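You operate a simulated robot arm through the tools that you are given. There is no shell and no other tool. Be economical: measure what you need, move in short steps, check, and stop when the job is done.

Carry out the task below with a simulated robot arm. There is one attempt and no reset: what you move stays moved.

## Task
Close the big carton and tape it with the waiting strip.
Fine: short flaps first; roll the tape down and put the roller back. Set down upright: tape roller.

It is judged by the outcome, as a careful person would: the job done as asked, and still so three seconds after it is handed in. It fails if anything else is knocked over, pushed out of place, dropped, spilled or broken.

## Robot
A 7-joint arm with a two-finger parallel gripper, fixed in place. Base frame: the origin is at the foot of the arm, x ahead of it, y to its left, z up. Lengths are in mm, angles in rad, forces in N, time in s.
With the tool pointing down near the work surface it reaches from about 200 to 740 mm from the base axis. Its first joint turns from -2.897 to 2.897 rad. Payload 1.57 kg.
The tool frame sits at the grasp point between the pads (the TCP): z along the fingers, y along the line on which they close. The tips reach 30 mm beyond it. The gripper opens to 110 mm. The fingers are 24 mm wide and 12 mm thick; the gripper's body (48 by 112 mm) begins 78 mm behind the TCP.
Orientation is that of the tool frame in the base frame, as a unit quaternion [x, y, z, w]. With the fingers straight down and closing along the base's y, the tool's x points along the base's -x, its y along +y and its z along -z.

## Interface
- The arm moves only by the tool move_arm. Its argument "series" is one flat list of numbers, 7 for each row, row after row: the opening, from 0 (shut) to 1 (fully open), then the shift along the tool's x, y, z in mm, then the turn, a rotation vector about the tool's x, y, z in rad. In form: [gripper, tx, ty, tz, rx, ry, rz, gripper, tx, ty, tz, rx, ry, rz, ...]. A call has 1 to 20 rows; each row shifts and turns the commanded pose from where the row before left it, along the tool's axes as they then stand. A row lasts 0.2 s, in which the tool goes at most 50 mm and 0.15 rad; a call with a longer step from one row to the next is refused whole, and so is a gripper value outside its range. A pose out of reach is approached as far as the arm can. The call stops where the force on the tool passes 60 N (or 10 N more than at its start, if that is more) or the arm is blocked; 0.2 s more then pass. Each finger travels about 45 mm/s and halts on what it meets, pressing with about 24 N; the grip force reading is that of the motor and also rises with nothing between the fingers. The clock runs only during rows and for 0.2 s after the last one: add rows that do not move to give the fingers time. The reply holds the time, the measured pose of the TCP, the force on the tool along the base axes, the opening and the grip force, in the units named above and with some noise, with the torque about the TCP (base axes, N m) and any sound that the robot's microphone picked up, and new pictures: "views" is both (left out), scene, wrist or none.
- Cameras (640 x 400 px; columns grow to the right, rows downward): "scene" is fixed at [400.7, 650.4, 1689.3]; the picture's right is [-0.99, 0.17, 0.00], its down [0.10, 0.56, -0.82] and it looks along [-0.14, -0.81, -0.57] (base axes); focal length 313 px, centre (320, 200). "wrist" rides on the gripper at [70, 16, -141] in the tool frame; the picture's right is [-0.23, 0.97, 0.00], its down [-0.86, -0.20, -0.48] and it looks along [-0.47, -0.11, 0.88] (tool axes); focal length 222 px, centre (320, 200). There is no depth. A picture from a camera that has moved, and an enlarged one, comes with that camera's place and axes in the base frame and with its lens.
- move_column(by): slides the trunk up (or, below 0, down) by that many mm; the arm rides with it, the base frame stays. It gives what a move gives, with no picture.
- zoom(camera, box): a new picture of the part [left, top, right, bottom] of that camera's present view, enlarged. No time passes.
- finish_job(): hands the job in; it is judged then, once.

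Work in short steps. Places have to be worked out from the pictures, the camera data and where the tool is seen: move nearer, look again, correct. Check each grasp and each placing, and mend what went wrong. You have 120 turns and 200 pictures in all, those below and enlarged ones among them. Open the gripper and draw the arm clear of the work before you hand the job in, unless the task says otherwise; then end with one line.

The tools are called after ">>>" as a command line: name --argument value ..., lists and objects as JSON in quotes. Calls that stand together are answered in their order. move_arm: Moves the arm, as the interface text tells. Its arguments: {"type":"object","properties":{"series":{"type":"array","items":{"type":"number"}},"views":{"type":"string","enum":["both","scene","wrist","none"]}},"required":["series"]} The other tools are called the same way: move_column (by) slides the trunk up or down; zoom (camera, box) takes an enlarged picture of a part of a camera's view; finish_job () hands the job in.

At the start:

```text
time: 0.0
position: [146.7, -381.1, 1263.6]
tool_rot: [0.0, 1.0, 0.001, 0.0]
force: [0.3, -0.9, 0.2]
torque: [0.0, -0.03, 0.01]
opening: 110.1
gripper_force: 0.1
trunk travel left (down, up): [-525.0, 65.0]
```

scene: 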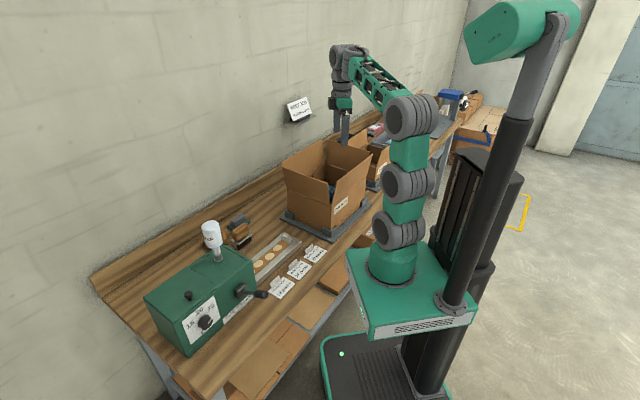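
wrist: 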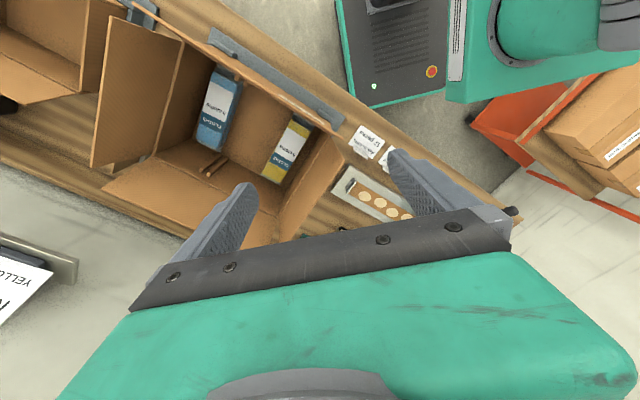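

I start by enlarging the parts of the scene that matter: the carton and the tape station.

>>> zoom --camera "scene" --box '[260, 80, 420, 260]'

>>> zoom --camera "scene" --box '[130, 200, 350, 360]'

>>> zoom --camera "wrist" --box '[0, 0, 420, 260]'

>>> zoom --camera "scene" --box '[340, 70, 540, 200]'

```text
2.22 times, centred on (340, 170) of scene
camera zoom: at [400.7, 650.4, 1689.3], right [-0.99, 0.17, 0.0], down [0.1, 0.56, -0.82], along [-0.14, -0.81, -0.57], focal length 696 px, centre (276, 267)
```

zoom: 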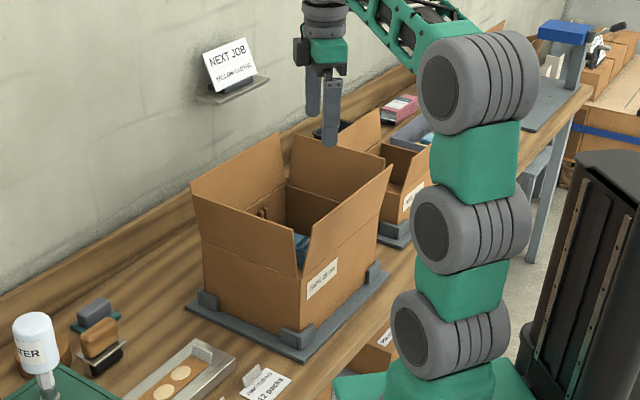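

```text
2.50 times, centred on (240, 280) of scene
camera zoom: at [400.7, 650.4, 1689.3], right [-0.99, 0.17, 0.0], down [0.1, 0.56, -0.82], along [-0.14, -0.81, -0.57], focal length 783 px, centre (520, 0)
```

zoom: 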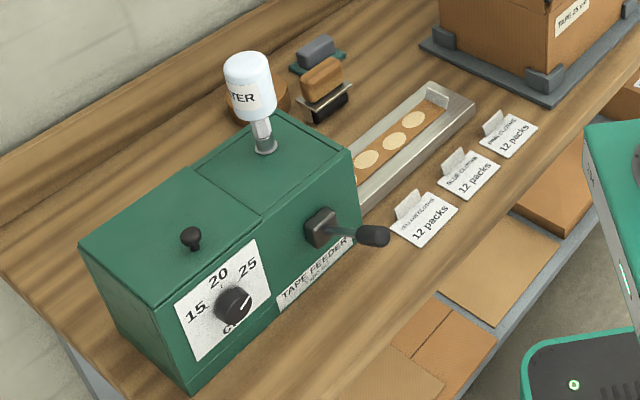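

```text
1.52 times, centred on (210, 130) of wrist
camera zoom: at [78.1, -363.9, 1404.2], right [0.23, 0.97, 0.0], down [0.86, -0.2, 0.48], along [0.47, -0.11, -0.88], focal length 338 px, centre (488, 307)
```

zoom: 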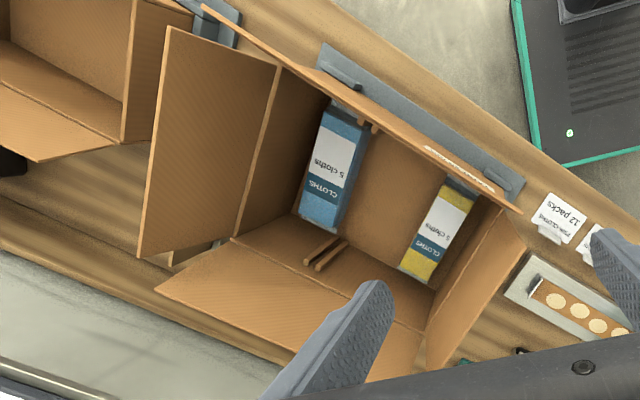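

```text
3.08 times, centred on (440, 135) of scene
camera zoom: at [400.7, 650.4, 1689.3], right [-0.99, 0.17, 0.0], down [0.1, 0.56, -0.82], along [-0.14, -0.81, -0.57], focal length 964 px, centre (-49, 400)
```

zoom: 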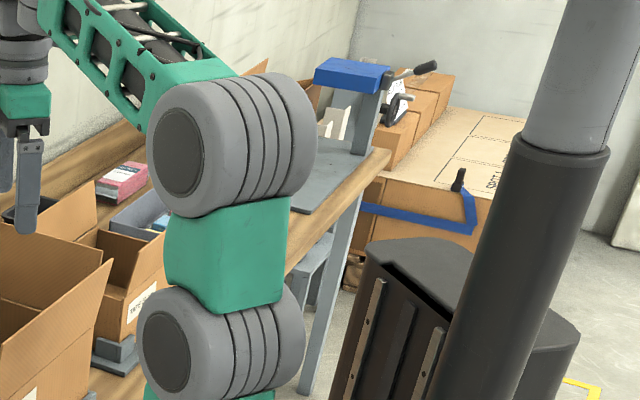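

I read the table as lying at roughly z≈790, with the carton near (200,-580) and the strip tray near (430,-270). I move the hand over toward the tray, staying high, so the wrist camera can see the strip and roller.

>>> move_arm --series '[1, -30, 30, 0, 0, 0, 0, 1, -30, 30, 0, 0, 0, 0, 1, -30, 30, 0, 0, 0, 0, 1, -30, 20, 0, 0, 0, 0, 1, 0, 0, 0, 0, 0, 0]' --views "both"

```text
time: 1.2
position: [266.3, -270.3, 1263.2]
tool_rot: [0.001, 1.0, 0.0, 0.0]
force: [0.4, 0.4, 0.2]
torque: [0.04, 0.01, 0.01]
opening: 109.9
gripper_force: 0.0
trunk travel left (down, up): [-525.0, 65.0]
camera wrist: at [198.7, -253.6, 1404.6], right [0.23, 0.97, 0.0], down [0.86, -0.2, 0.48], along [0.47, -0.11, -0.88], focal length 222 px, centre (320, 200)
```

scene: 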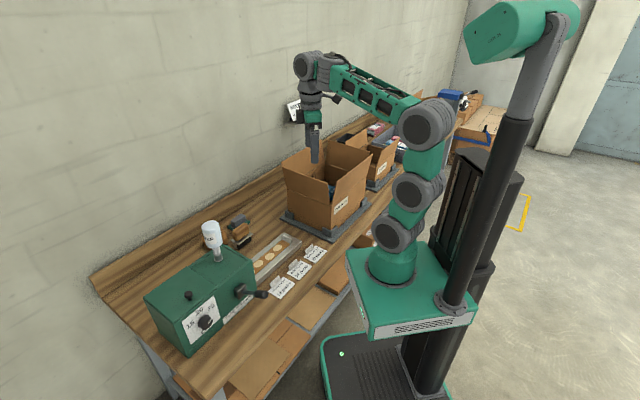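
wrist: 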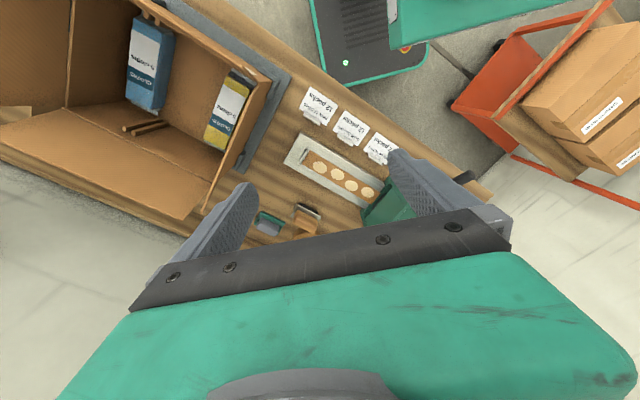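

I enlarge the tray and roller area of the new wrist view.

>>> zoom --camera "wrist" --box '[230, 80, 430, 240]'

>>> zoom --camera "scene" --box '[200, 200, 340, 300]'

```text
2.50 times, centred on (330, 160) of wrist
camera zoom: at [198.7, -253.6, 1404.6], right [0.23, 0.97, 0.0], down [0.86, -0.2, 0.48], along [0.47, -0.11, -0.88], focal length 555 px, centre (295, 300)
```

zoom: 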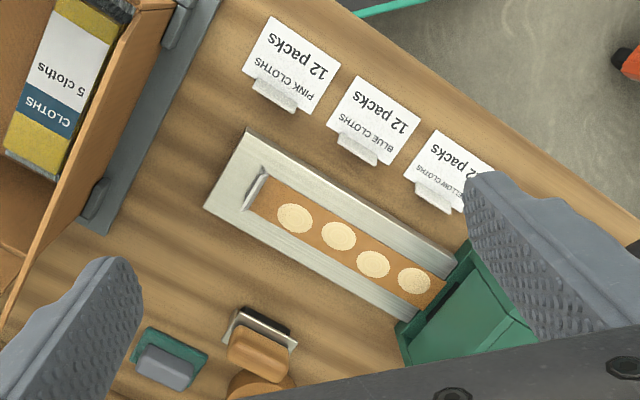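

```text
4.00 times, centred on (270, 250) of scene
camera zoom: at [400.7, 650.4, 1689.3], right [-0.99, 0.17, 0.0], down [0.1, 0.56, -0.82], along [-0.14, -0.81, -0.57], focal length 1254 px, centre (520, 0)
```

zoom: 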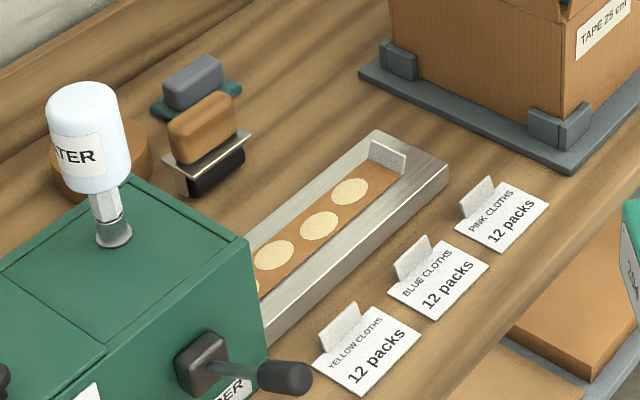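

The tray's carton-end edge triangulates to about (310,-332,796)–(378,-398,800), so the bench runs at 45° in the base frame. Next I move over the carton for an accurate view of its corners.

>>> move_arm --series '[1, 31, -35, 0, 0, 0, 0, 1, 31, -35, 0, 0, 0, 0, 1, 31, -35, 0, 0, 0, 0, 1, 31, -35, 0, 0, 0, 0, 1, 31, -35, 0, 0, 0, 0, 1, 31, -35, 0, 0, 0, 0, 1, 0, 0, 0, 0, 0, 0]' --views "both"

```text
time: 2.8
position: [80.7, -480.7, 1262.7]
tool_rot: [0.0, 1.0, 0.0, 0.0]
force: [0.2, 0.6, 0.1]
torque: [0.0, -0.02, 0.04]
opening: 110.1
gripper_force: 0.0
trunk travel left (down, up): [-525.0, 65.0]
camera wrist: at [12.1, -464.0, 1403.6], right [0.23, 0.97, 0.0], down [0.86, -0.2, 0.48], along [0.47, -0.11, -0.88], focal length 222 px, centre (320, 200)
```

scene: 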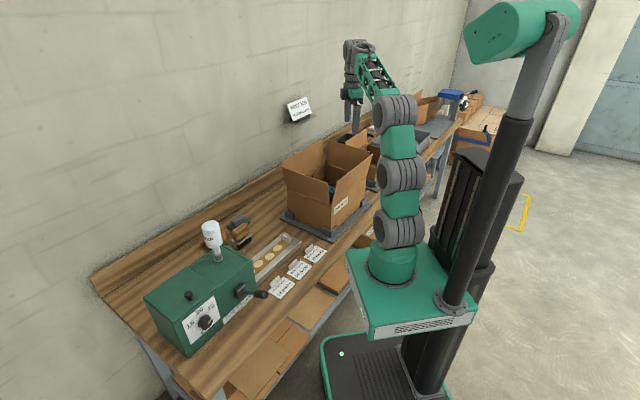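
wrist: 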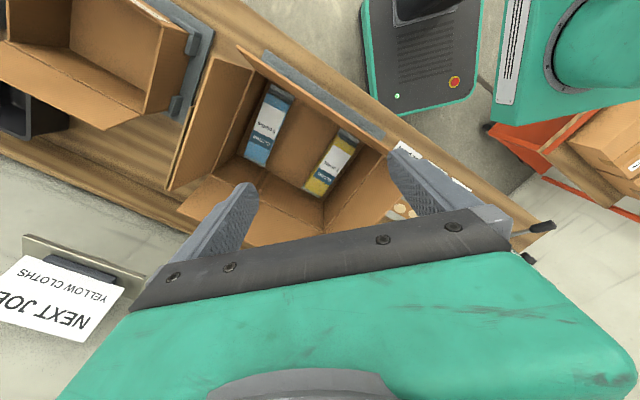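

>>> zoom --camera "wrist" --box '[160, 30, 420, 260]'

>>> zoom --camera "scene" --box '[270, 120, 400, 240]'

```text
1.74 times, centred on (290, 145) of wrist
camera zoom: at [12.1, -464.0, 1403.6], right [0.23, 0.97, 0.0], down [0.86, -0.2, 0.48], along [0.47, -0.11, -0.88], focal length 386 px, centre (372, 296)
```

zoom: 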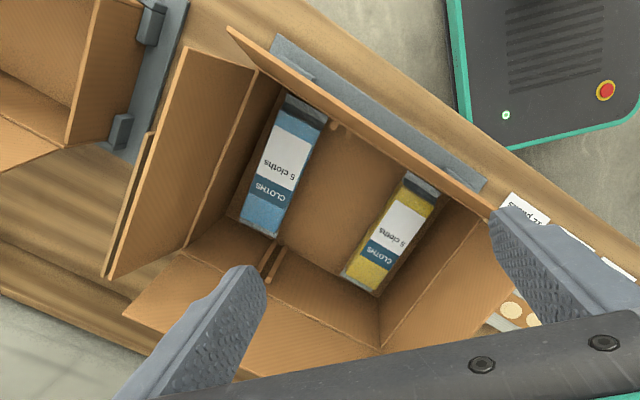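

```text
3.33 times, centred on (335, 180) of scene
camera zoom: at [400.7, 650.4, 1689.3], right [-0.99, 0.17, 0.0], down [0.1, 0.56, -0.82], along [-0.14, -0.81, -0.57], focal length 1045 px, centre (270, 267)
```

zoom: 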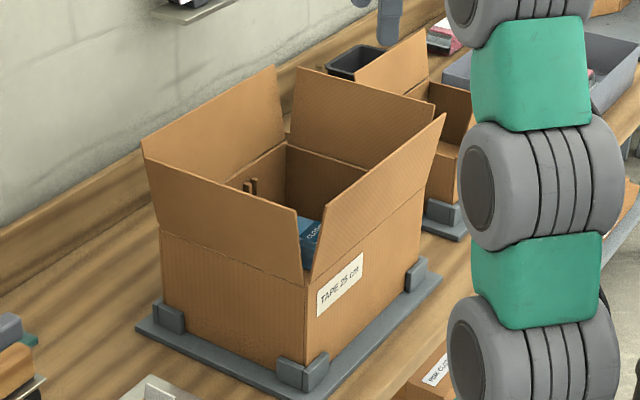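

Combining both views puts the carton's top creases at z≈940, with corners near A(180,-367), B(349,-528), C(-31,-570) and D(135,-737). The short flaps are on the feeder side and the far side. I shut the gripper, yaw it to line up with the box, and come down outside the feeder-side short flap.

>>> move_arm --series '[0, -40.5, 15.2, 0, 0, 0, 0, 0, -40.5, 15.2, 0, 0, 0, 0, 0, -40.5, 15.2, 0, 0, 0, 0, 0, -40.5, 15.2, 0, 0, 0, 0, 0, -40.5, 15.2, 0, 0, 0, 0, 0, -40.5, 15.2, 0, 0, 0, 0, 0, 0, 0, 0, 0, 0, -0.131, 0, 0, 0, 0, 0, 0, -0.131, 0, 0, 0, 0, 0, 0, -0.131, 0, 0, 0, 0, 0, 0, -0.131, 0, 0, 0, 0, 0, 0, -0.131, 0, 0, 0, 0, 0, 0, -0.131, 0, 0, 0, 40, 0, 0, 0, 0, 0, 0, 40, 0, 0, 0, 0, 0, 0, 40, 0, 0, 0]' --views "both"

```text
time: 6.0
position: [323.7, -390.1, 1141.4]
tool_rot: [-0.383, 0.924, 0.0, 0.0]
force: [-0.2, 0.0, 0.2]
torque: [0.05, -0.03, 0.01]
opening: 0.1
gripper_force: 21.3
trunk travel left (down, up): [-525.0, 65.0]
camera wrist: at [264.2, -427.0, 1283.6], right [-0.53, 0.85, 0.0], down [0.75, 0.46, 0.48], along [0.41, 0.25, -0.88], focal length 222 px, centre (320, 200)
```

scene: 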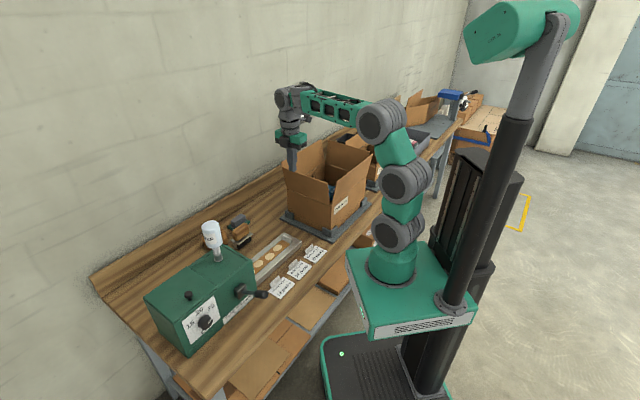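
wrist: 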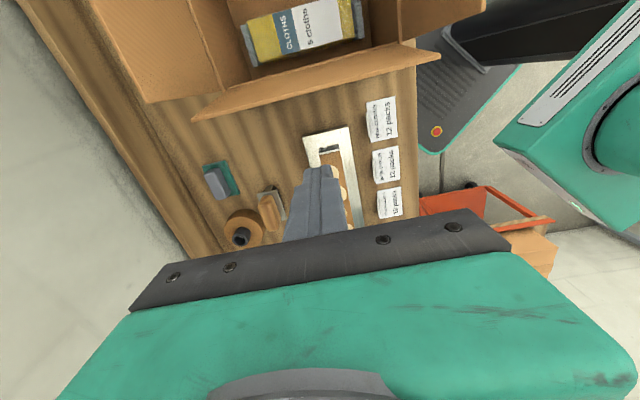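

The flap's tip edge shows about 15 mm outside the hinge line, and my finger is well outside it. I descend and push the flap over inward along an arc.

>>> move_arm --series '[0, 0, 0, 37, 0, 0, 0, 0, 0, 0, 37, 0, 0, 0, 0, 0, 0, 37, 0, 0, 0, 0, 20, 0, 0, 0, 0, 0, 0, 20, 0, 0, 0, 0, 0, 0, 20, 0, -2, 0, 0, 0, 0, 20, 0, -2, 0, 0, 0, 0, 20, 0, 2, 0, 0, 0, 0, 15, 0, 5, 0, 0, 0, 0, 12, 0, 8, 0, 0, 0]' --views "both"

```text
time: 8.2
position: [233.8, -480.0, 1020.4]
tool_rot: [-0.383, 0.924, 0.001, 0.0]
force: [0.0, -0.1, 0.7]
torque: [-0.01, 0.02, -0.04]
opening: 0.0
gripper_force: 21.0
trunk travel left (down, up): [-525.0, 65.0]
camera wrist: at [174.1, -517.2, 1162.0], right [-0.53, 0.85, 0.0], down [0.75, 0.46, 0.48], along [0.41, 0.25, -0.88], focal length 222 px, centre (320, 200)
```

scene: 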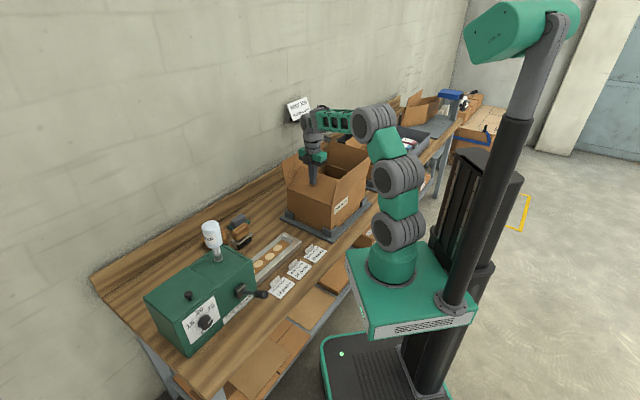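
wrist: 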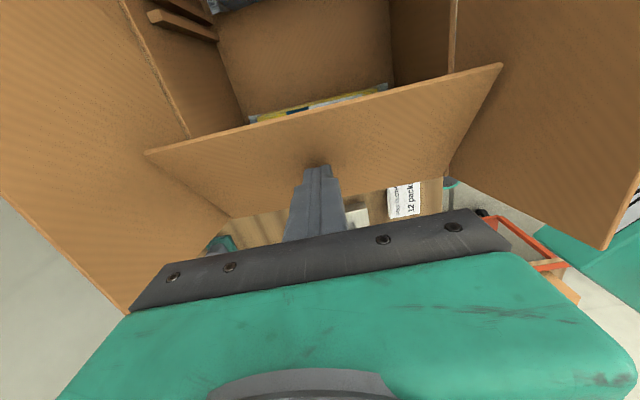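

The flap is folding smoothly at about 45°. I continue the arc inward and down.

>>> move_arm --series '[0, 10, 0, 10, 0, 0, 0, 0, 8, 0, 12, 0, 0, 0, 0, 4, 0, 10, 0, 0, 0, 0, 2, 0, 6, 0, 0, 0]' --views "both"

```text
time: 9.2
position: [215.6, -497.3, 983.2]
tool_rot: [-0.383, 0.924, -0.001, 0.0]
force: [0.8, 0.1, 0.5]
torque: [-0.02, -0.01, -0.01]
opening: 0.1
gripper_force: 21.6
trunk travel left (down, up): [-525.0, 65.0]
camera wrist: at [157.1, -533.9, 1124.3], right [-0.53, 0.85, 0.0], down [0.75, 0.46, 0.48], along [0.41, 0.25, -0.88], focal length 222 px, centre (320, 200)
```

scene: 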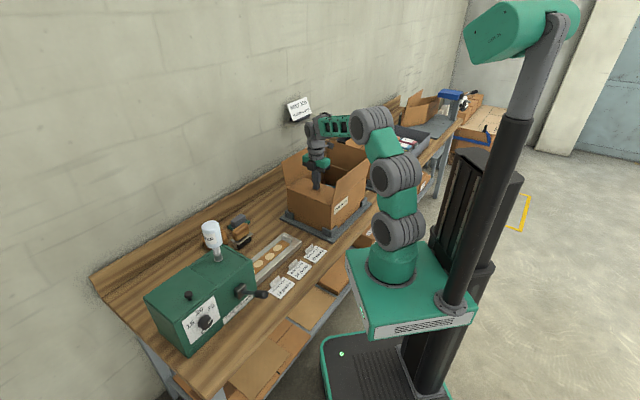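
wrist: 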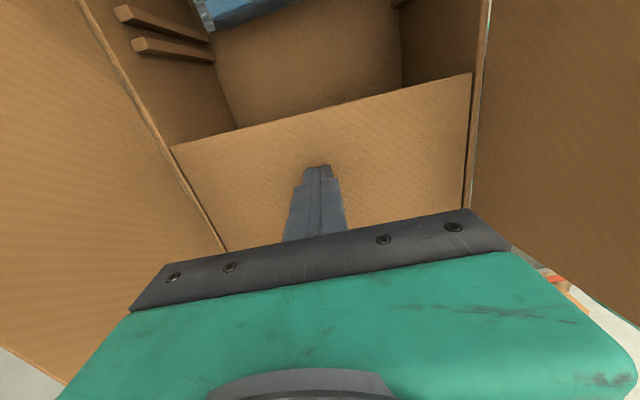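

It's nearly flat. I press a few mm more, then lift to see whether it stays.

>>> move_arm --series '[0, 0, 0, 4, 0, 0, 0, 0, 0, 0, 4, 0, 0, 0, 0, 0, 0, 0, 0, 0, 0]' --views "none"

>>> move_arm --series '[0, 0, 0, -40, 0, 0, 0, 0, 0, 0, -40, 0, 0, 0, 0, 0, 0, -40, 0, 0, 0, 0, 0, 0, -40, 0, 0, 0]' --views "both"

```text
time: 10.0
position: [216.8, -496.1, 980.8]
tool_rot: [-0.383, 0.924, -0.005, -0.001]
force: [-3.4, 1.8, 42.9]
torque: [0.48, -0.26, 0.02]
opening: 0.0
gripper_force: 21.1
trunk travel left (down, up): [-525.0, 65.0]
```

```text
time: 11.0
position: [215.5, -496.9, 1135.2]
tool_rot: [-0.383, 0.924, 0.001, 0.0]
force: [1.3, 0.7, 0.0]
torque: [-0.02, 0.01, 0.0]
opening: 0.1
gripper_force: 21.5
trunk travel left (down, up): [-525.0, 65.0]
camera wrist: at [157.2, -534.2, 1276.7], right [-0.53, 0.85, 0.0], down [0.75, 0.46, 0.48], along [0.41, 0.25, -0.88], focal length 222 px, centre (320, 200)
```

scene: 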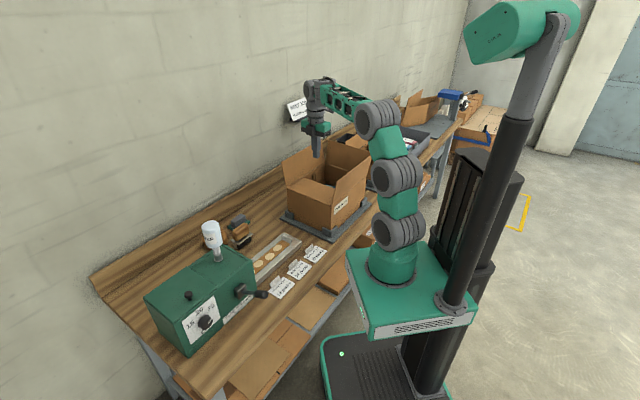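
wrist: 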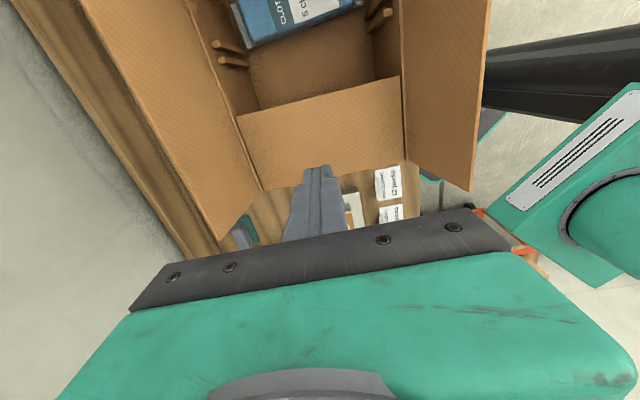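

The flap stays flat at z≈950. Now I go above the far-side short flap to inspect the gap to the neighbouring carton.

>>> move_arm --series '[0, 36, 1, -15, 0, 0, 0, 0, 36, 1, -15, 0, 0, 0, 0, 36, 1, -15, 0, 0, 0, 0, 36, 1, -15, 0, 0, 0, 0, 36, 2, -15, 0, 0, 0, 0, 36, 2, -15, 0, 0, 0, 0, 0, 0, 0, 0, 0, 0]' --views "both"

```text
time: 12.6
position: [71.9, -605.6, 1203.0]
tool_rot: [-0.384, 0.923, 0.0, 0.0]
force: [0.5, -1.4, 0.2]
torque: [0.02, -0.02, 0.0]
opening: 0.2
gripper_force: 21.9
out of reach, approached as far as the arm can: row 5, 6
trunk travel left (down, up): [-525.0, 65.0]
camera wrist: at [12.0, -643.1, 1345.2], right [-0.53, 0.85, 0.0], down [0.75, 0.46, 0.48], along [0.41, 0.25, -0.88], focal length 222 px, centre (320, 200)
```

scene: 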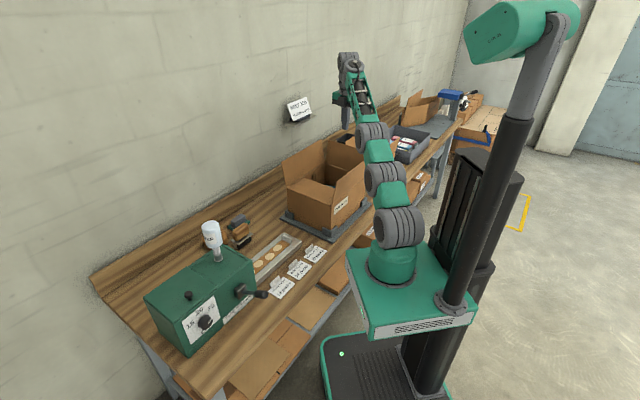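
wrist: 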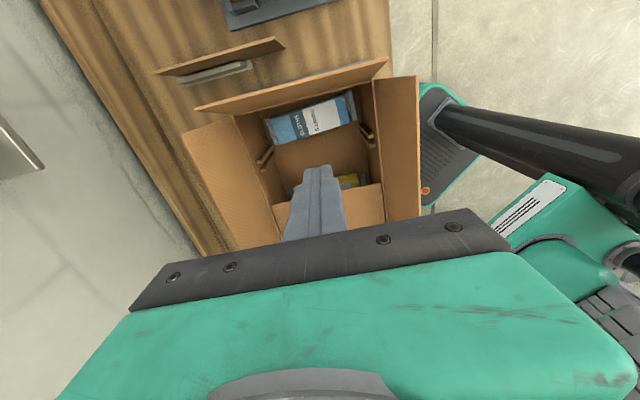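

The neighbour's flap stands about 80 mm beyond our hinge, but only on the wall side. I'll push our far flap from a spot offset to the robot side. First I descend a little, still above the flap tips, to regain reach.

>>> move_arm --series '[0, 0, 0, 30, 0, 0, 0, 0, 0, 0, 30, 0, 0, 0, 0, 0, 0, 30, 0, 0, 0, 0, 0, 0, 0, 0, 0, 0]' --views "none"

```text
time: 13.6
position: [69.8, -606.1, 1114.9]
tool_rot: [-0.383, 0.924, 0.0, 0.0]
force: [0.4, 0.6, -0.4]
torque: [0.01, -0.01, 0.02]
opening: 0.1
gripper_force: 21.3
trunk travel left (down, up): [-525.0, 65.0]
```

Now I move outward past the flap at tip z≈1085.

>>> move_arm --series '[0, 27, 5, 0, 0, 0, 0, 0, 27, 5, 0, 0, 0, 0, 0, 27, 5, 0, 0, 0, 0, 0, 25, 5, 0, 0, 0, 0, 0, 0, 0, 0, 0, 0, 0]' --views "both"

```text
time: 14.8
position: [-10.4, -644.0, 1107.2]
tool_rot: [-0.383, 0.924, 0.001, 0.0]
force: [-0.8, -0.1, 0.6]
torque: [0.0, -0.01, 0.02]
opening: 0.0
gripper_force: 21.5
out of reach, approached as far as the arm can: row 3, 4
trunk travel left (down, up): [-525.0, 65.0]
camera wrist: at [-69.0, -681.1, 1247.9], right [-0.53, 0.85, 0.0], down [0.75, 0.46, 0.48], along [0.41, 0.25, -0.88], focal length 222 px, centre (320, 200)
```

scene: 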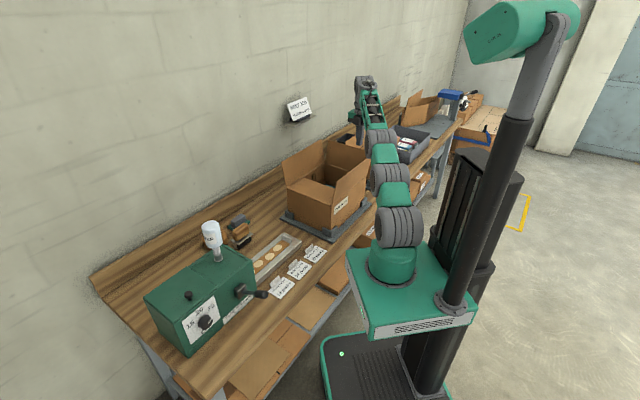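
wrist: 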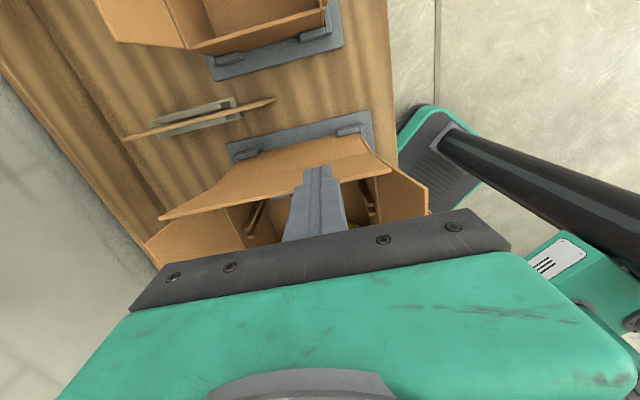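

The thing between the cartons is only a low plate (z≈880), so it's no obstacle at this height. Reach is the limit, so I raise the trunk, which lets the arm work lower relative to its shoulder.

>>> move_column --by 60

>>> move_arm --series '[0, 10, 0, 20, 0, 0, 0, 0, 10, 0, 20, 0, 0, 0, 0, 5, 0, 20, 0, 0, 0]' --views "wrist"

```text
time: 15.8
position: [-10.0, -644.0, 1166.6]
tool_rot: [-0.383, 0.924, 0.0, 0.001]
force: [0.5, -0.2, 0.3]
torque: [0.02, 0.0, -0.01]
opening: 0.1
gripper_force: 21.0
trunk travel left (down, up): [-585.0, 5.0]
```

```text
time: 16.6
position: [-26.5, -659.8, 1106.3]
tool_rot: [-0.383, 0.924, 0.0, -0.001]
force: [0.3, -0.2, 0.3]
torque: [0.01, -0.01, 0.0]
opening: 0.0
gripper_force: 21.1
trunk travel left (down, up): [-585.0, 5.0]
camera wrist: at [-86.8, -698.5, 1248.3], right [-0.53, 0.85, 0.0], down [0.75, 0.46, 0.48], along [0.41, 0.25, -0.88], focal length 222 px, centre (320, 200)
```

wrist: 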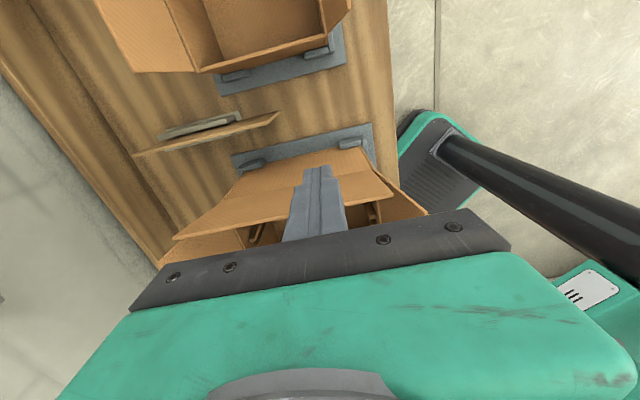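

The finger is about 35 mm outside the flap tip. I descend and push the flap over toward the feeder in an arc.

>>> move_arm --series '[0, 0, 0, 35, 0, 0, 0, 0, 0, 0, 35, 0, 0, 0, 0, -20, 0, 0, 0, 0, 0, 0, -20, 0, 0, 0, 0, 0, 0, -20, 0, -2, 0, 0, 0, 0, -20, 0, 0, 0, 0, 0, 0, -15, 0, 4, 0, 0, 0, 0, -12, 0, 8, 0, 0, 0, 0, -10, 0, 10, 0, 0, 0]' --views "both"

```text
time: 18.6
position: [55.5, -578.4, 1017.2]
tool_rot: [-0.384, 0.923, 0.0, 0.0]
force: [0.9, -0.2, -0.2]
torque: [-0.02, 0.0, 0.02]
opening: 0.1
gripper_force: 21.3
trunk travel left (down, up): [-585.0, 5.0]
camera wrist: at [-3.4, -616.2, 1158.1], right [-0.53, 0.85, 0.0], down [0.75, 0.46, 0.48], along [0.41, 0.25, -0.88], focal length 222 px, centre (320, 200)
```

scene: 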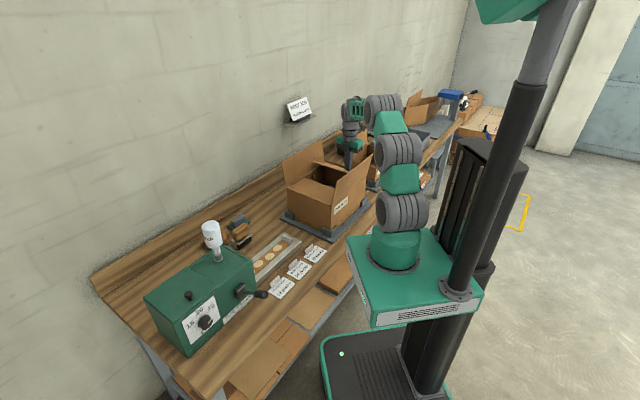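
wrist: 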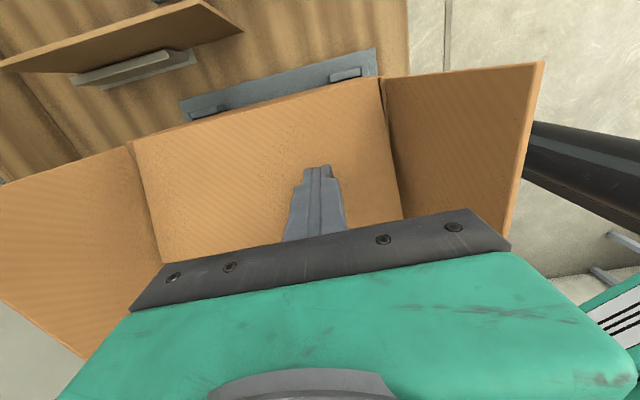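

The flap is folding. I finish the arc, press to TCP z≈981 as with the first flap, then lift.

>>> move_arm --series '[0, -10, 0, 10, 0, 0, 0, 0, -7, 0, 12, 0, 0, 0, 0, -4, 0, 9, 0, 0, 0, 0, 0, 0, 6, 0, 0, 0, 0, 0, 0, 2, 0, 0, 0]' --views "none"

>>> move_arm --series '[0, 0, 0, -40, 0, 0, 0, 0, 0, 0, -40, 0, 0, 0, 0, 0, 0, -40, 0, 0, 0, 0, 0, 0, -30, 0, 0, 0]' --views "both"

```text
time: 19.8
position: [70.8, -563.7, 980.4]
tool_rot: [-0.383, 0.924, -0.002, -0.002]
force: [2.0, 6.3, 22.6]
torque: [0.03, 0.18, -0.14]
opening: 0.0
gripper_force: 21.7
trunk travel left (down, up): [-585.0, 5.0]
```

```text
time: 20.8
position: [69.6, -562.4, 1127.6]
tool_rot: [-0.383, 0.924, 0.0, 0.0]
force: [-0.1, 0.0, -0.5]
torque: [0.0, -0.01, 0.02]
opening: 0.0
gripper_force: 21.4
trunk travel left (down, up): [-585.0, 5.0]
camera wrist: at [10.5, -600.1, 1268.7], right [-0.53, 0.85, 0.0], down [0.75, 0.46, 0.48], along [0.41, 0.25, -0.88], focal length 222 px, centre (320, 200)
```

scene: 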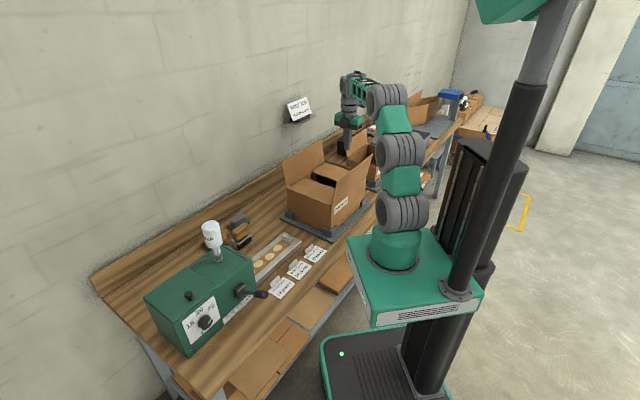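
wrist: 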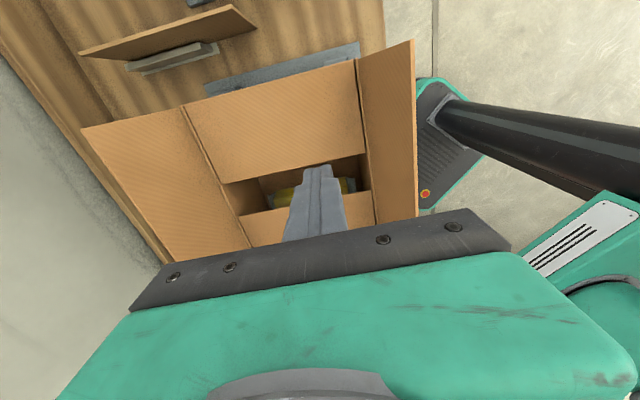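

Both short flaps lie flat. The wall-side flap leans outward about 40 mm, and a vertical tool would be near its reach limit there. So I move over it at safe height and tilt the fingers toward the wall to hook over its tip.

>>> move_arm --series '[0, -26.4, -30, -5, 0, 0, 0, 0, -26.4, -30, -5, 0, 0, 0, 0, -26.4, -30, -5, 0, 0, 0, 0, -26.4, -30, -5, 0, 0, 0, 0, -26.4, -30, -5, 0, 0, 0, 0, 0, 0, 0, 0.1333, 0, 0, 0, 0, 0, 0, 0.1333, 0, 0, 0, 0, 0, 0, 0.1333, 0, 0, 0, 0, -36.9, 15.6, 0, 0, 0, 0, 0, -36.9, 15.6, 0, 0, 0, 0, 0, 0, 0, 0, 0, 0]' --views "both"

```text
time: 23.2
position: [327.1, -634.6, 1153.4]
tool_rot: [-0.376, 0.905, -0.184, 0.077]
force: [-0.1, 0.2, -0.6]
torque: [0.03, -0.04, 0.02]
opening: 0.0
gripper_force: 22.0
trunk travel left (down, up): [-585.0, 5.0]
camera wrist: at [229.3, -633.1, 1276.8], right [-0.47, 0.79, -0.38], down [0.6, 0.61, 0.52], along [0.64, 0.02, -0.77], focal length 222 px, centre (320, 200)
```

scene: 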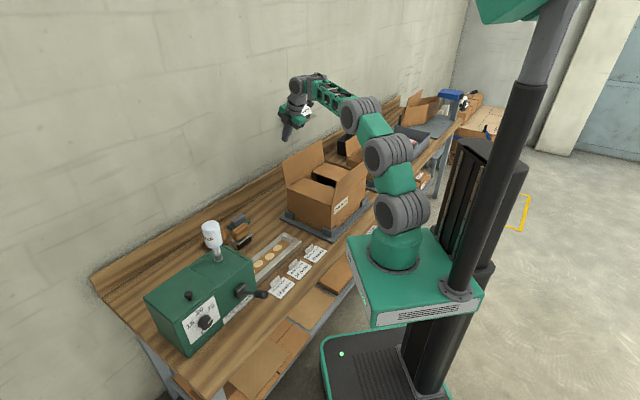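
wrist: 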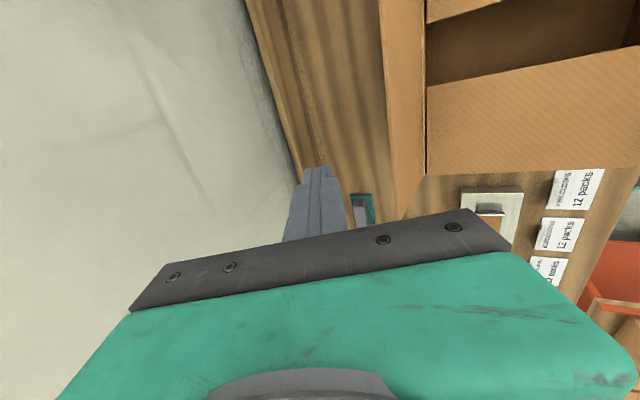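

The finger is on the wall side of the flap. I shift slightly more outward, lower the fingertip to z≈1020, then start pulling the flap inward.

>>> move_arm --series '[0, 0, -7.4, 3.1, 0, 0, 0, 0, 0, 13.6, 32.2, 0, 0, 0, 0, 0, 13.6, 32.2, 0, 0, 0, 0, 0, 13.6, 32.2, 0, 0, 0, 0, 0, 0, 0, 0, 0, 0]' --views "both"

```text
time: 24.4
position: [332.3, -638.3, 1047.0]
tool_rot: [-0.375, 0.905, -0.183, 0.077]
force: [0.9, -0.1, -0.3]
torque: [0.05, -0.01, 0.01]
opening: 0.0
gripper_force: 20.8
trunk travel left (down, up): [-585.0, 5.0]
camera wrist: at [234.5, -638.2, 1172.1], right [-0.47, 0.79, -0.38], down [0.6, 0.61, 0.52], along [0.64, 0.02, -0.77], focal length 222 px, centre (320, 200)
```

scene: 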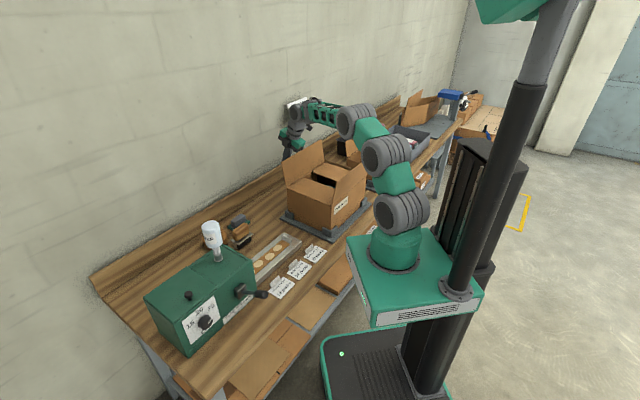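
wrist: 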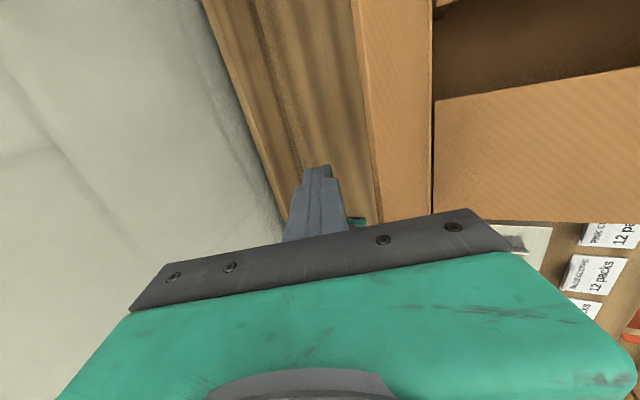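

I pull the flap inward.

>>> move_arm --series '[0, 0, 18.4, -7.8, 0, 0, 0, 0, 0, 18.4, -7.8, 0, 0, 0, 0, 0, 18.4, -7.8, 0, 0, 0, 0, 0, 18.4, -7.8, 0, 0, 0, 0, 0, 18.4, -7.8, 0, 0, 0, 0, 0, 21.1, -1.3, 0, 0, 0, 0, 0, 21.5, 7.2, 0, 0, 0]' --views "both"

```text
time: 26.0
position: [235.6, -541.0, 1027.0]
tool_rot: [-0.375, 0.905, -0.183, 0.077]
force: [0.9, 0.7, 0.2]
torque: [0.03, 0.01, 0.01]
opening: 0.0
gripper_force: 21.5
trunk travel left (down, up): [-585.0, 5.0]
camera wrist: at [137.8, -540.8, 1150.1], right [-0.47, 0.79, -0.38], down [0.6, 0.61, 0.52], along [0.64, 0.02, -0.77], focal length 222 px, centre (320, 200)
```

scene: 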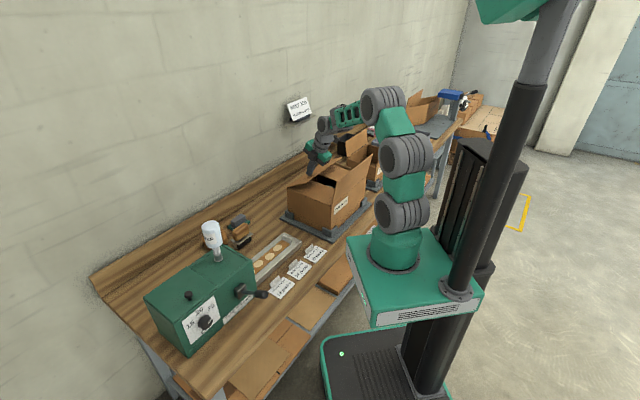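
wrist: 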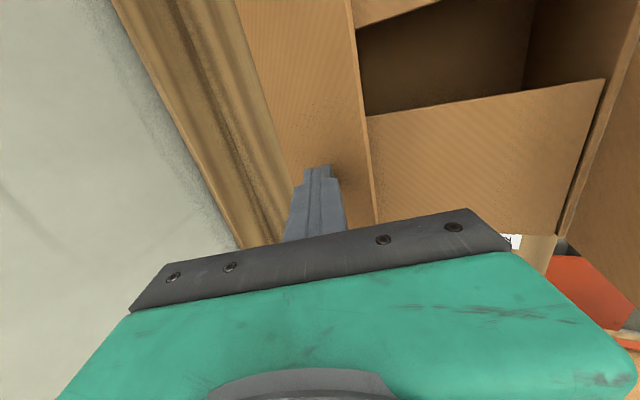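

The flap has passed 45° inward. I continue the arc down until it's flat, watching the force.

>>> move_arm --series '[0, 0, 17.8, 8.7, 0, 0, 0, 0, 0, 13.2, 10.7, 0, 0, 0, 0, 0, 3.9, 9.2, 0, 0, 0, 0, 0, 1.9, 4.6, 0, 0, 0, 0, 0, 0, 0, 0, 0, 0]' --views "both"

```text
time: 27.2
position: [220.2, -528.3, 987.4]
tool_rot: [-0.377, 0.904, -0.189, 0.074]
force: [-3.1, 9.0, 38.8]
torque: [0.22, -0.03, 0.01]
opening: 0.1
gripper_force: 21.2
trunk travel left (down, up): [-585.0, 5.0]
camera wrist: at [122.1, -525.2, 1110.8], right [-0.47, 0.79, -0.39], down [0.6, 0.61, 0.51], along [0.64, 0.01, -0.76], focal length 222 px, centre (320, 200)
```

scene: 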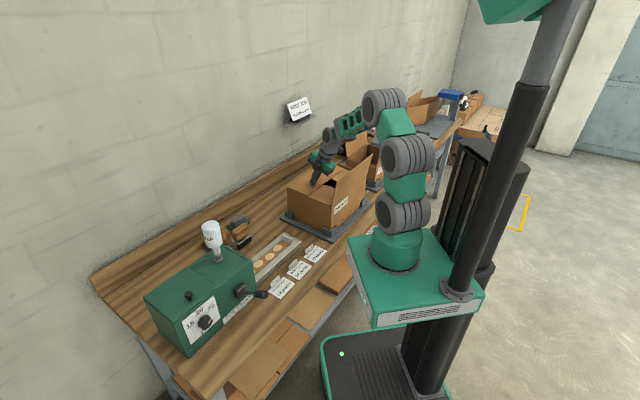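
wrist: 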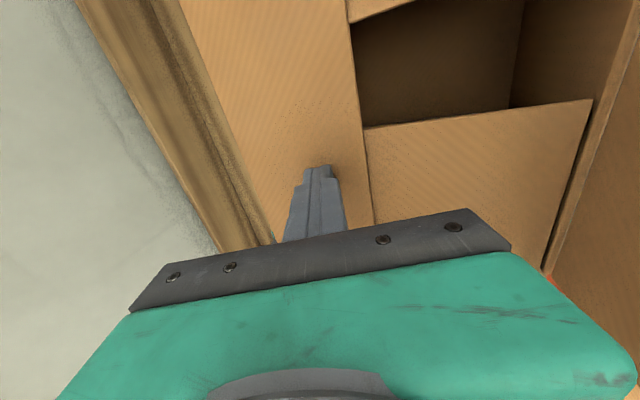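

The wall-side long flap is flat, top at about z 955. I lift, straighten the tool, cross to the robot side and come down outside the robot-side long flap.

>>> move_arm --series '[0, 0, -13.6, -32.2, 0, 0, 0, 0, 0, -13.6, -32.2, 0, 0, 0, 0, 0, -13.6, -32.2, 0, 0, 0, 0, 0, -13.6, -32.2, 0, 0, 0, 0, 0, 0, 0, -0.1333, 0, 0, 0, 0, 0, 0, -0.1333, 0, 0, 0, 0, 0, 0, -0.1333, 0, 0, 0, 10, 38, -5, 0, 0, 0, 0, 10, 38, -5, 0, 0, 0, 0, 10, 38, -5, 0, 0, 0, 0, 10, 38, -5, 0, 0, 0, 0, 10, 38, -5, 0, 0, 0, 0, 10, 40, -5, 0, 0, 0, 0, 0, 0, 0, 0, 0, 0]' --views "both"

```text
time: 30.2
position: [15.4, -408.0, 1150.8]
tool_rot: [-0.383, 0.924, -0.001, 0.0]
force: [-1.3, 0.6, 0.7]
torque: [-0.02, 0.0, 0.0]
opening: 0.0
gripper_force: 21.4
trunk travel left (down, up): [-585.0, 5.0]
camera wrist: at [-44.1, -444.5, 1292.1], right [-0.53, 0.85, 0.0], down [0.75, 0.46, 0.48], along [0.41, 0.25, -0.88], focal length 222 px, centre (320, 200)
```

scene: 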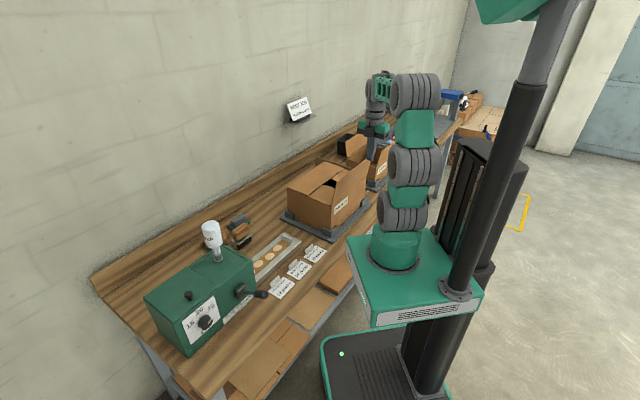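
wrist: 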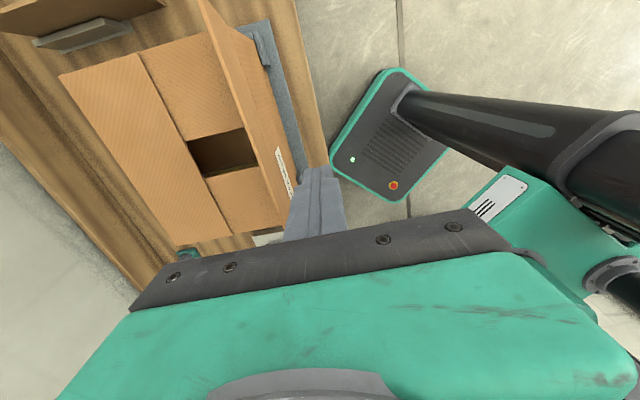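

The finger is outside the robot-side flap. I descend and push it over toward the wall.

>>> move_arm --series '[0, 0, 0, 33, 0, 0, 0, 0, 0, 0, 33, 0, 0, 0, 0, 0, 0, 33, 0, 0, 0, 0, 0, -20, 0, 0, 0, 0, 0, 0, -20, 0, 0, 0, 0, 0, 0, -20, 0, 0, 0, 0, 0, 0, -20, 0, 0, 0, 0, 0, 0, -20, 0, 0, 0, 0, 0, 0, -20, 7, 0, 0, 0, 0, 0, -17, 15, 0, 0, 0]' --views "wrist"

>>> move_arm --series '[0, 0, -13, 15, 0, 0, 0, 0, 0, -8, 14, 0, 0, 0, 0, 0, 0, 9, 0, 0, 0, 0, 0, 0, 5, 0, 0, 0, 0, 0, 0, 0, 0, 0, 0]' --views "both"

```text
time: 32.4
position: [114.2, -502.6, 1029.6]
tool_rot: [-0.384, 0.924, 0.001, 0.0]
force: [0.3, 0.3, 0.0]
torque: [0.02, 0.01, -0.03]
opening: 0.1
gripper_force: 20.9
trunk travel left (down, up): [-585.0, 5.0]
camera wrist: at [53.8, -541.1, 1171.0], right [-0.53, 0.85, 0.0], down [0.75, 0.46, 0.48], along [0.41, 0.25, -0.88], focal length 222 px, centre (320, 200)
```

wrist: 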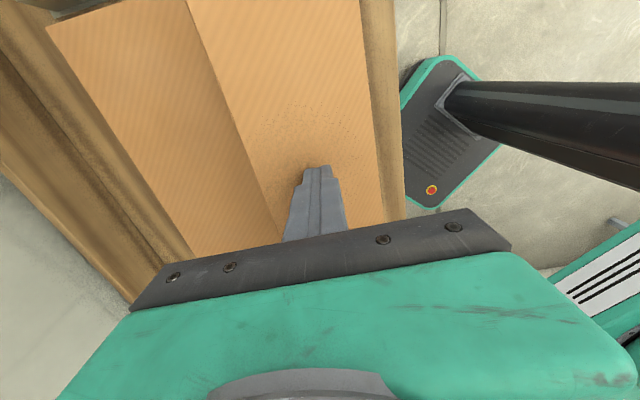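

```text
time: 33.6
position: [126.3, -517.0, 987.1]
tool_rot: [-0.384, 0.924, 0.0, 0.0]
force: [0.6, 1.2, 2.3]
torque: [0.05, -0.02, -0.03]
opening: 0.2
gripper_force: 21.4
trunk travel left (down, up): [-585.0, 5.0]
camera wrist: at [68.2, -555.5, 1128.5], right [-0.53, 0.85, 0.0], down [0.75, 0.46, 0.48], along [0.41, 0.25, -0.88], focal length 222 px, centre (320, 200)
```

scene: 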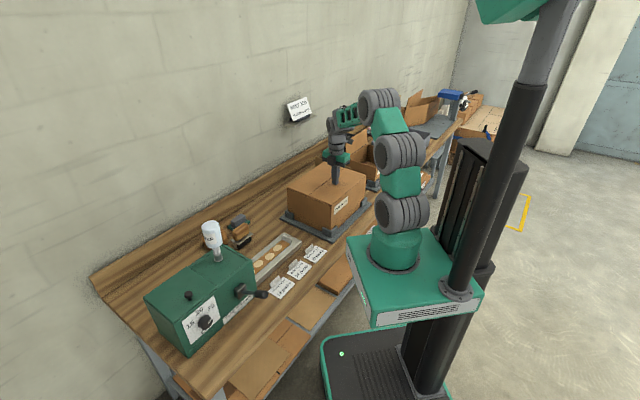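
wrist: 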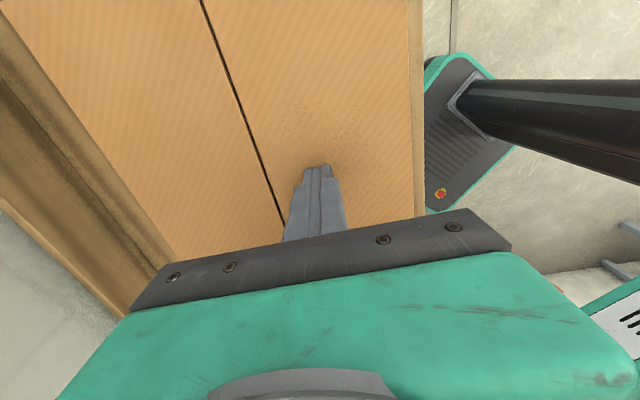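

All flaps are down with a neat seam. I press slightly, then lift high to measure the seam.

>>> move_arm --series '[0, 0, 0, 4, 0, 0, 0, 0, 0, 0, 0, 0, 0, 0]' --views "none"

>>> move_arm --series '[0, 10, 0, -35, 0, 0, 0, 0, 10, 0, -35, 0, 0, 0, 0, 10, 0, -35, 0, 0, 0, 0, 10, 0, -35, 0, 0, 0, 0, 0, 0, -35, 0, 0, 0, 0, 0, 0, 0, 0, 0, 0]' --views "wrist"

>>> zoom --camera "scene" --box '[270, 120, 400, 240]'

>>> zoom --camera "wrist" --box '[80, 0, 440, 240]'

```text
time: 34.2
position: [127.4, -516.8, 985.2]
tool_rot: [-0.384, 0.923, -0.003, -0.001]
force: [0.4, 7.1, 28.4]
torque: [0.34, -0.08, -0.01]
opening: 0.0
gripper_force: 21.6
trunk travel left (down, up): [-585.0, 5.0]
```

```text
time: 35.6
position: [98.8, -546.5, 1156.7]
tool_rot: [-0.383, 0.924, 0.0, -0.001]
force: [0.2, 0.5, -0.1]
torque: [0.02, 0.02, -0.01]
opening: 0.2
gripper_force: 21.2
trunk travel left (down, up): [-585.0, 5.0]
camera wrist: at [39.3, -583.7, 1299.2], right [-0.53, 0.85, 0.0], down [0.75, 0.46, 0.48], along [0.41, 0.25, -0.88], focal length 222 px, centre (320, 200)
```

wrist: 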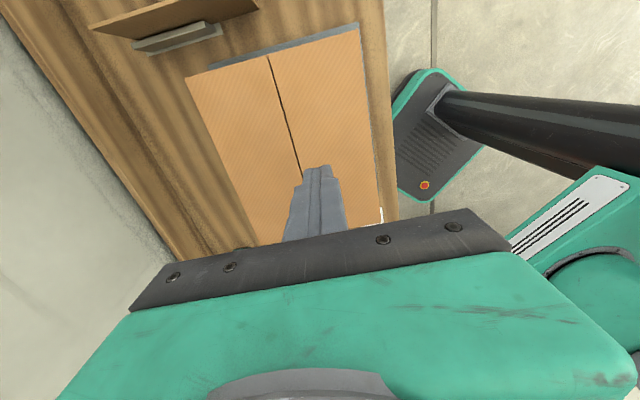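

```text
3.33 times, centred on (335, 180) of scene
camera zoom: at [400.7, 650.4, 1689.3], right [-0.99, 0.17, 0.0], down [0.1, 0.56, -0.82], along [-0.14, -0.81, -0.57], focal length 1045 px, centre (270, 267)
```

zoom: 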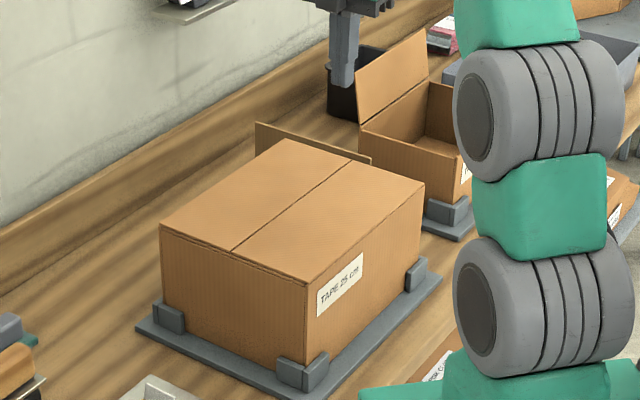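

```text
1.67 times, centred on (260, 120) of wrist
camera zoom: at [39.3, -583.7, 1299.2], right [-0.53, 0.85, 0.0], down [0.75, 0.46, 0.48], along [0.41, 0.25, -0.88], focal length 370 px, centre (420, 333)
```

zoom: 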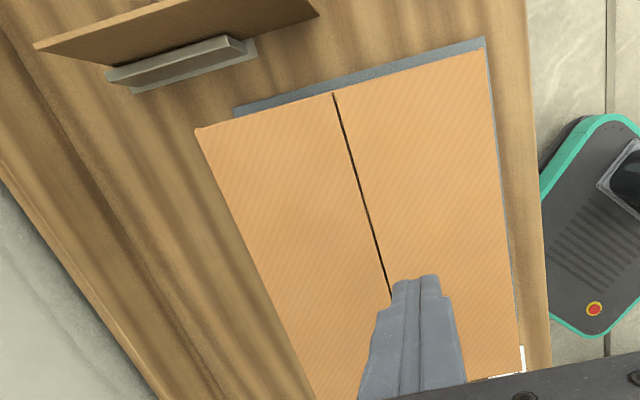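

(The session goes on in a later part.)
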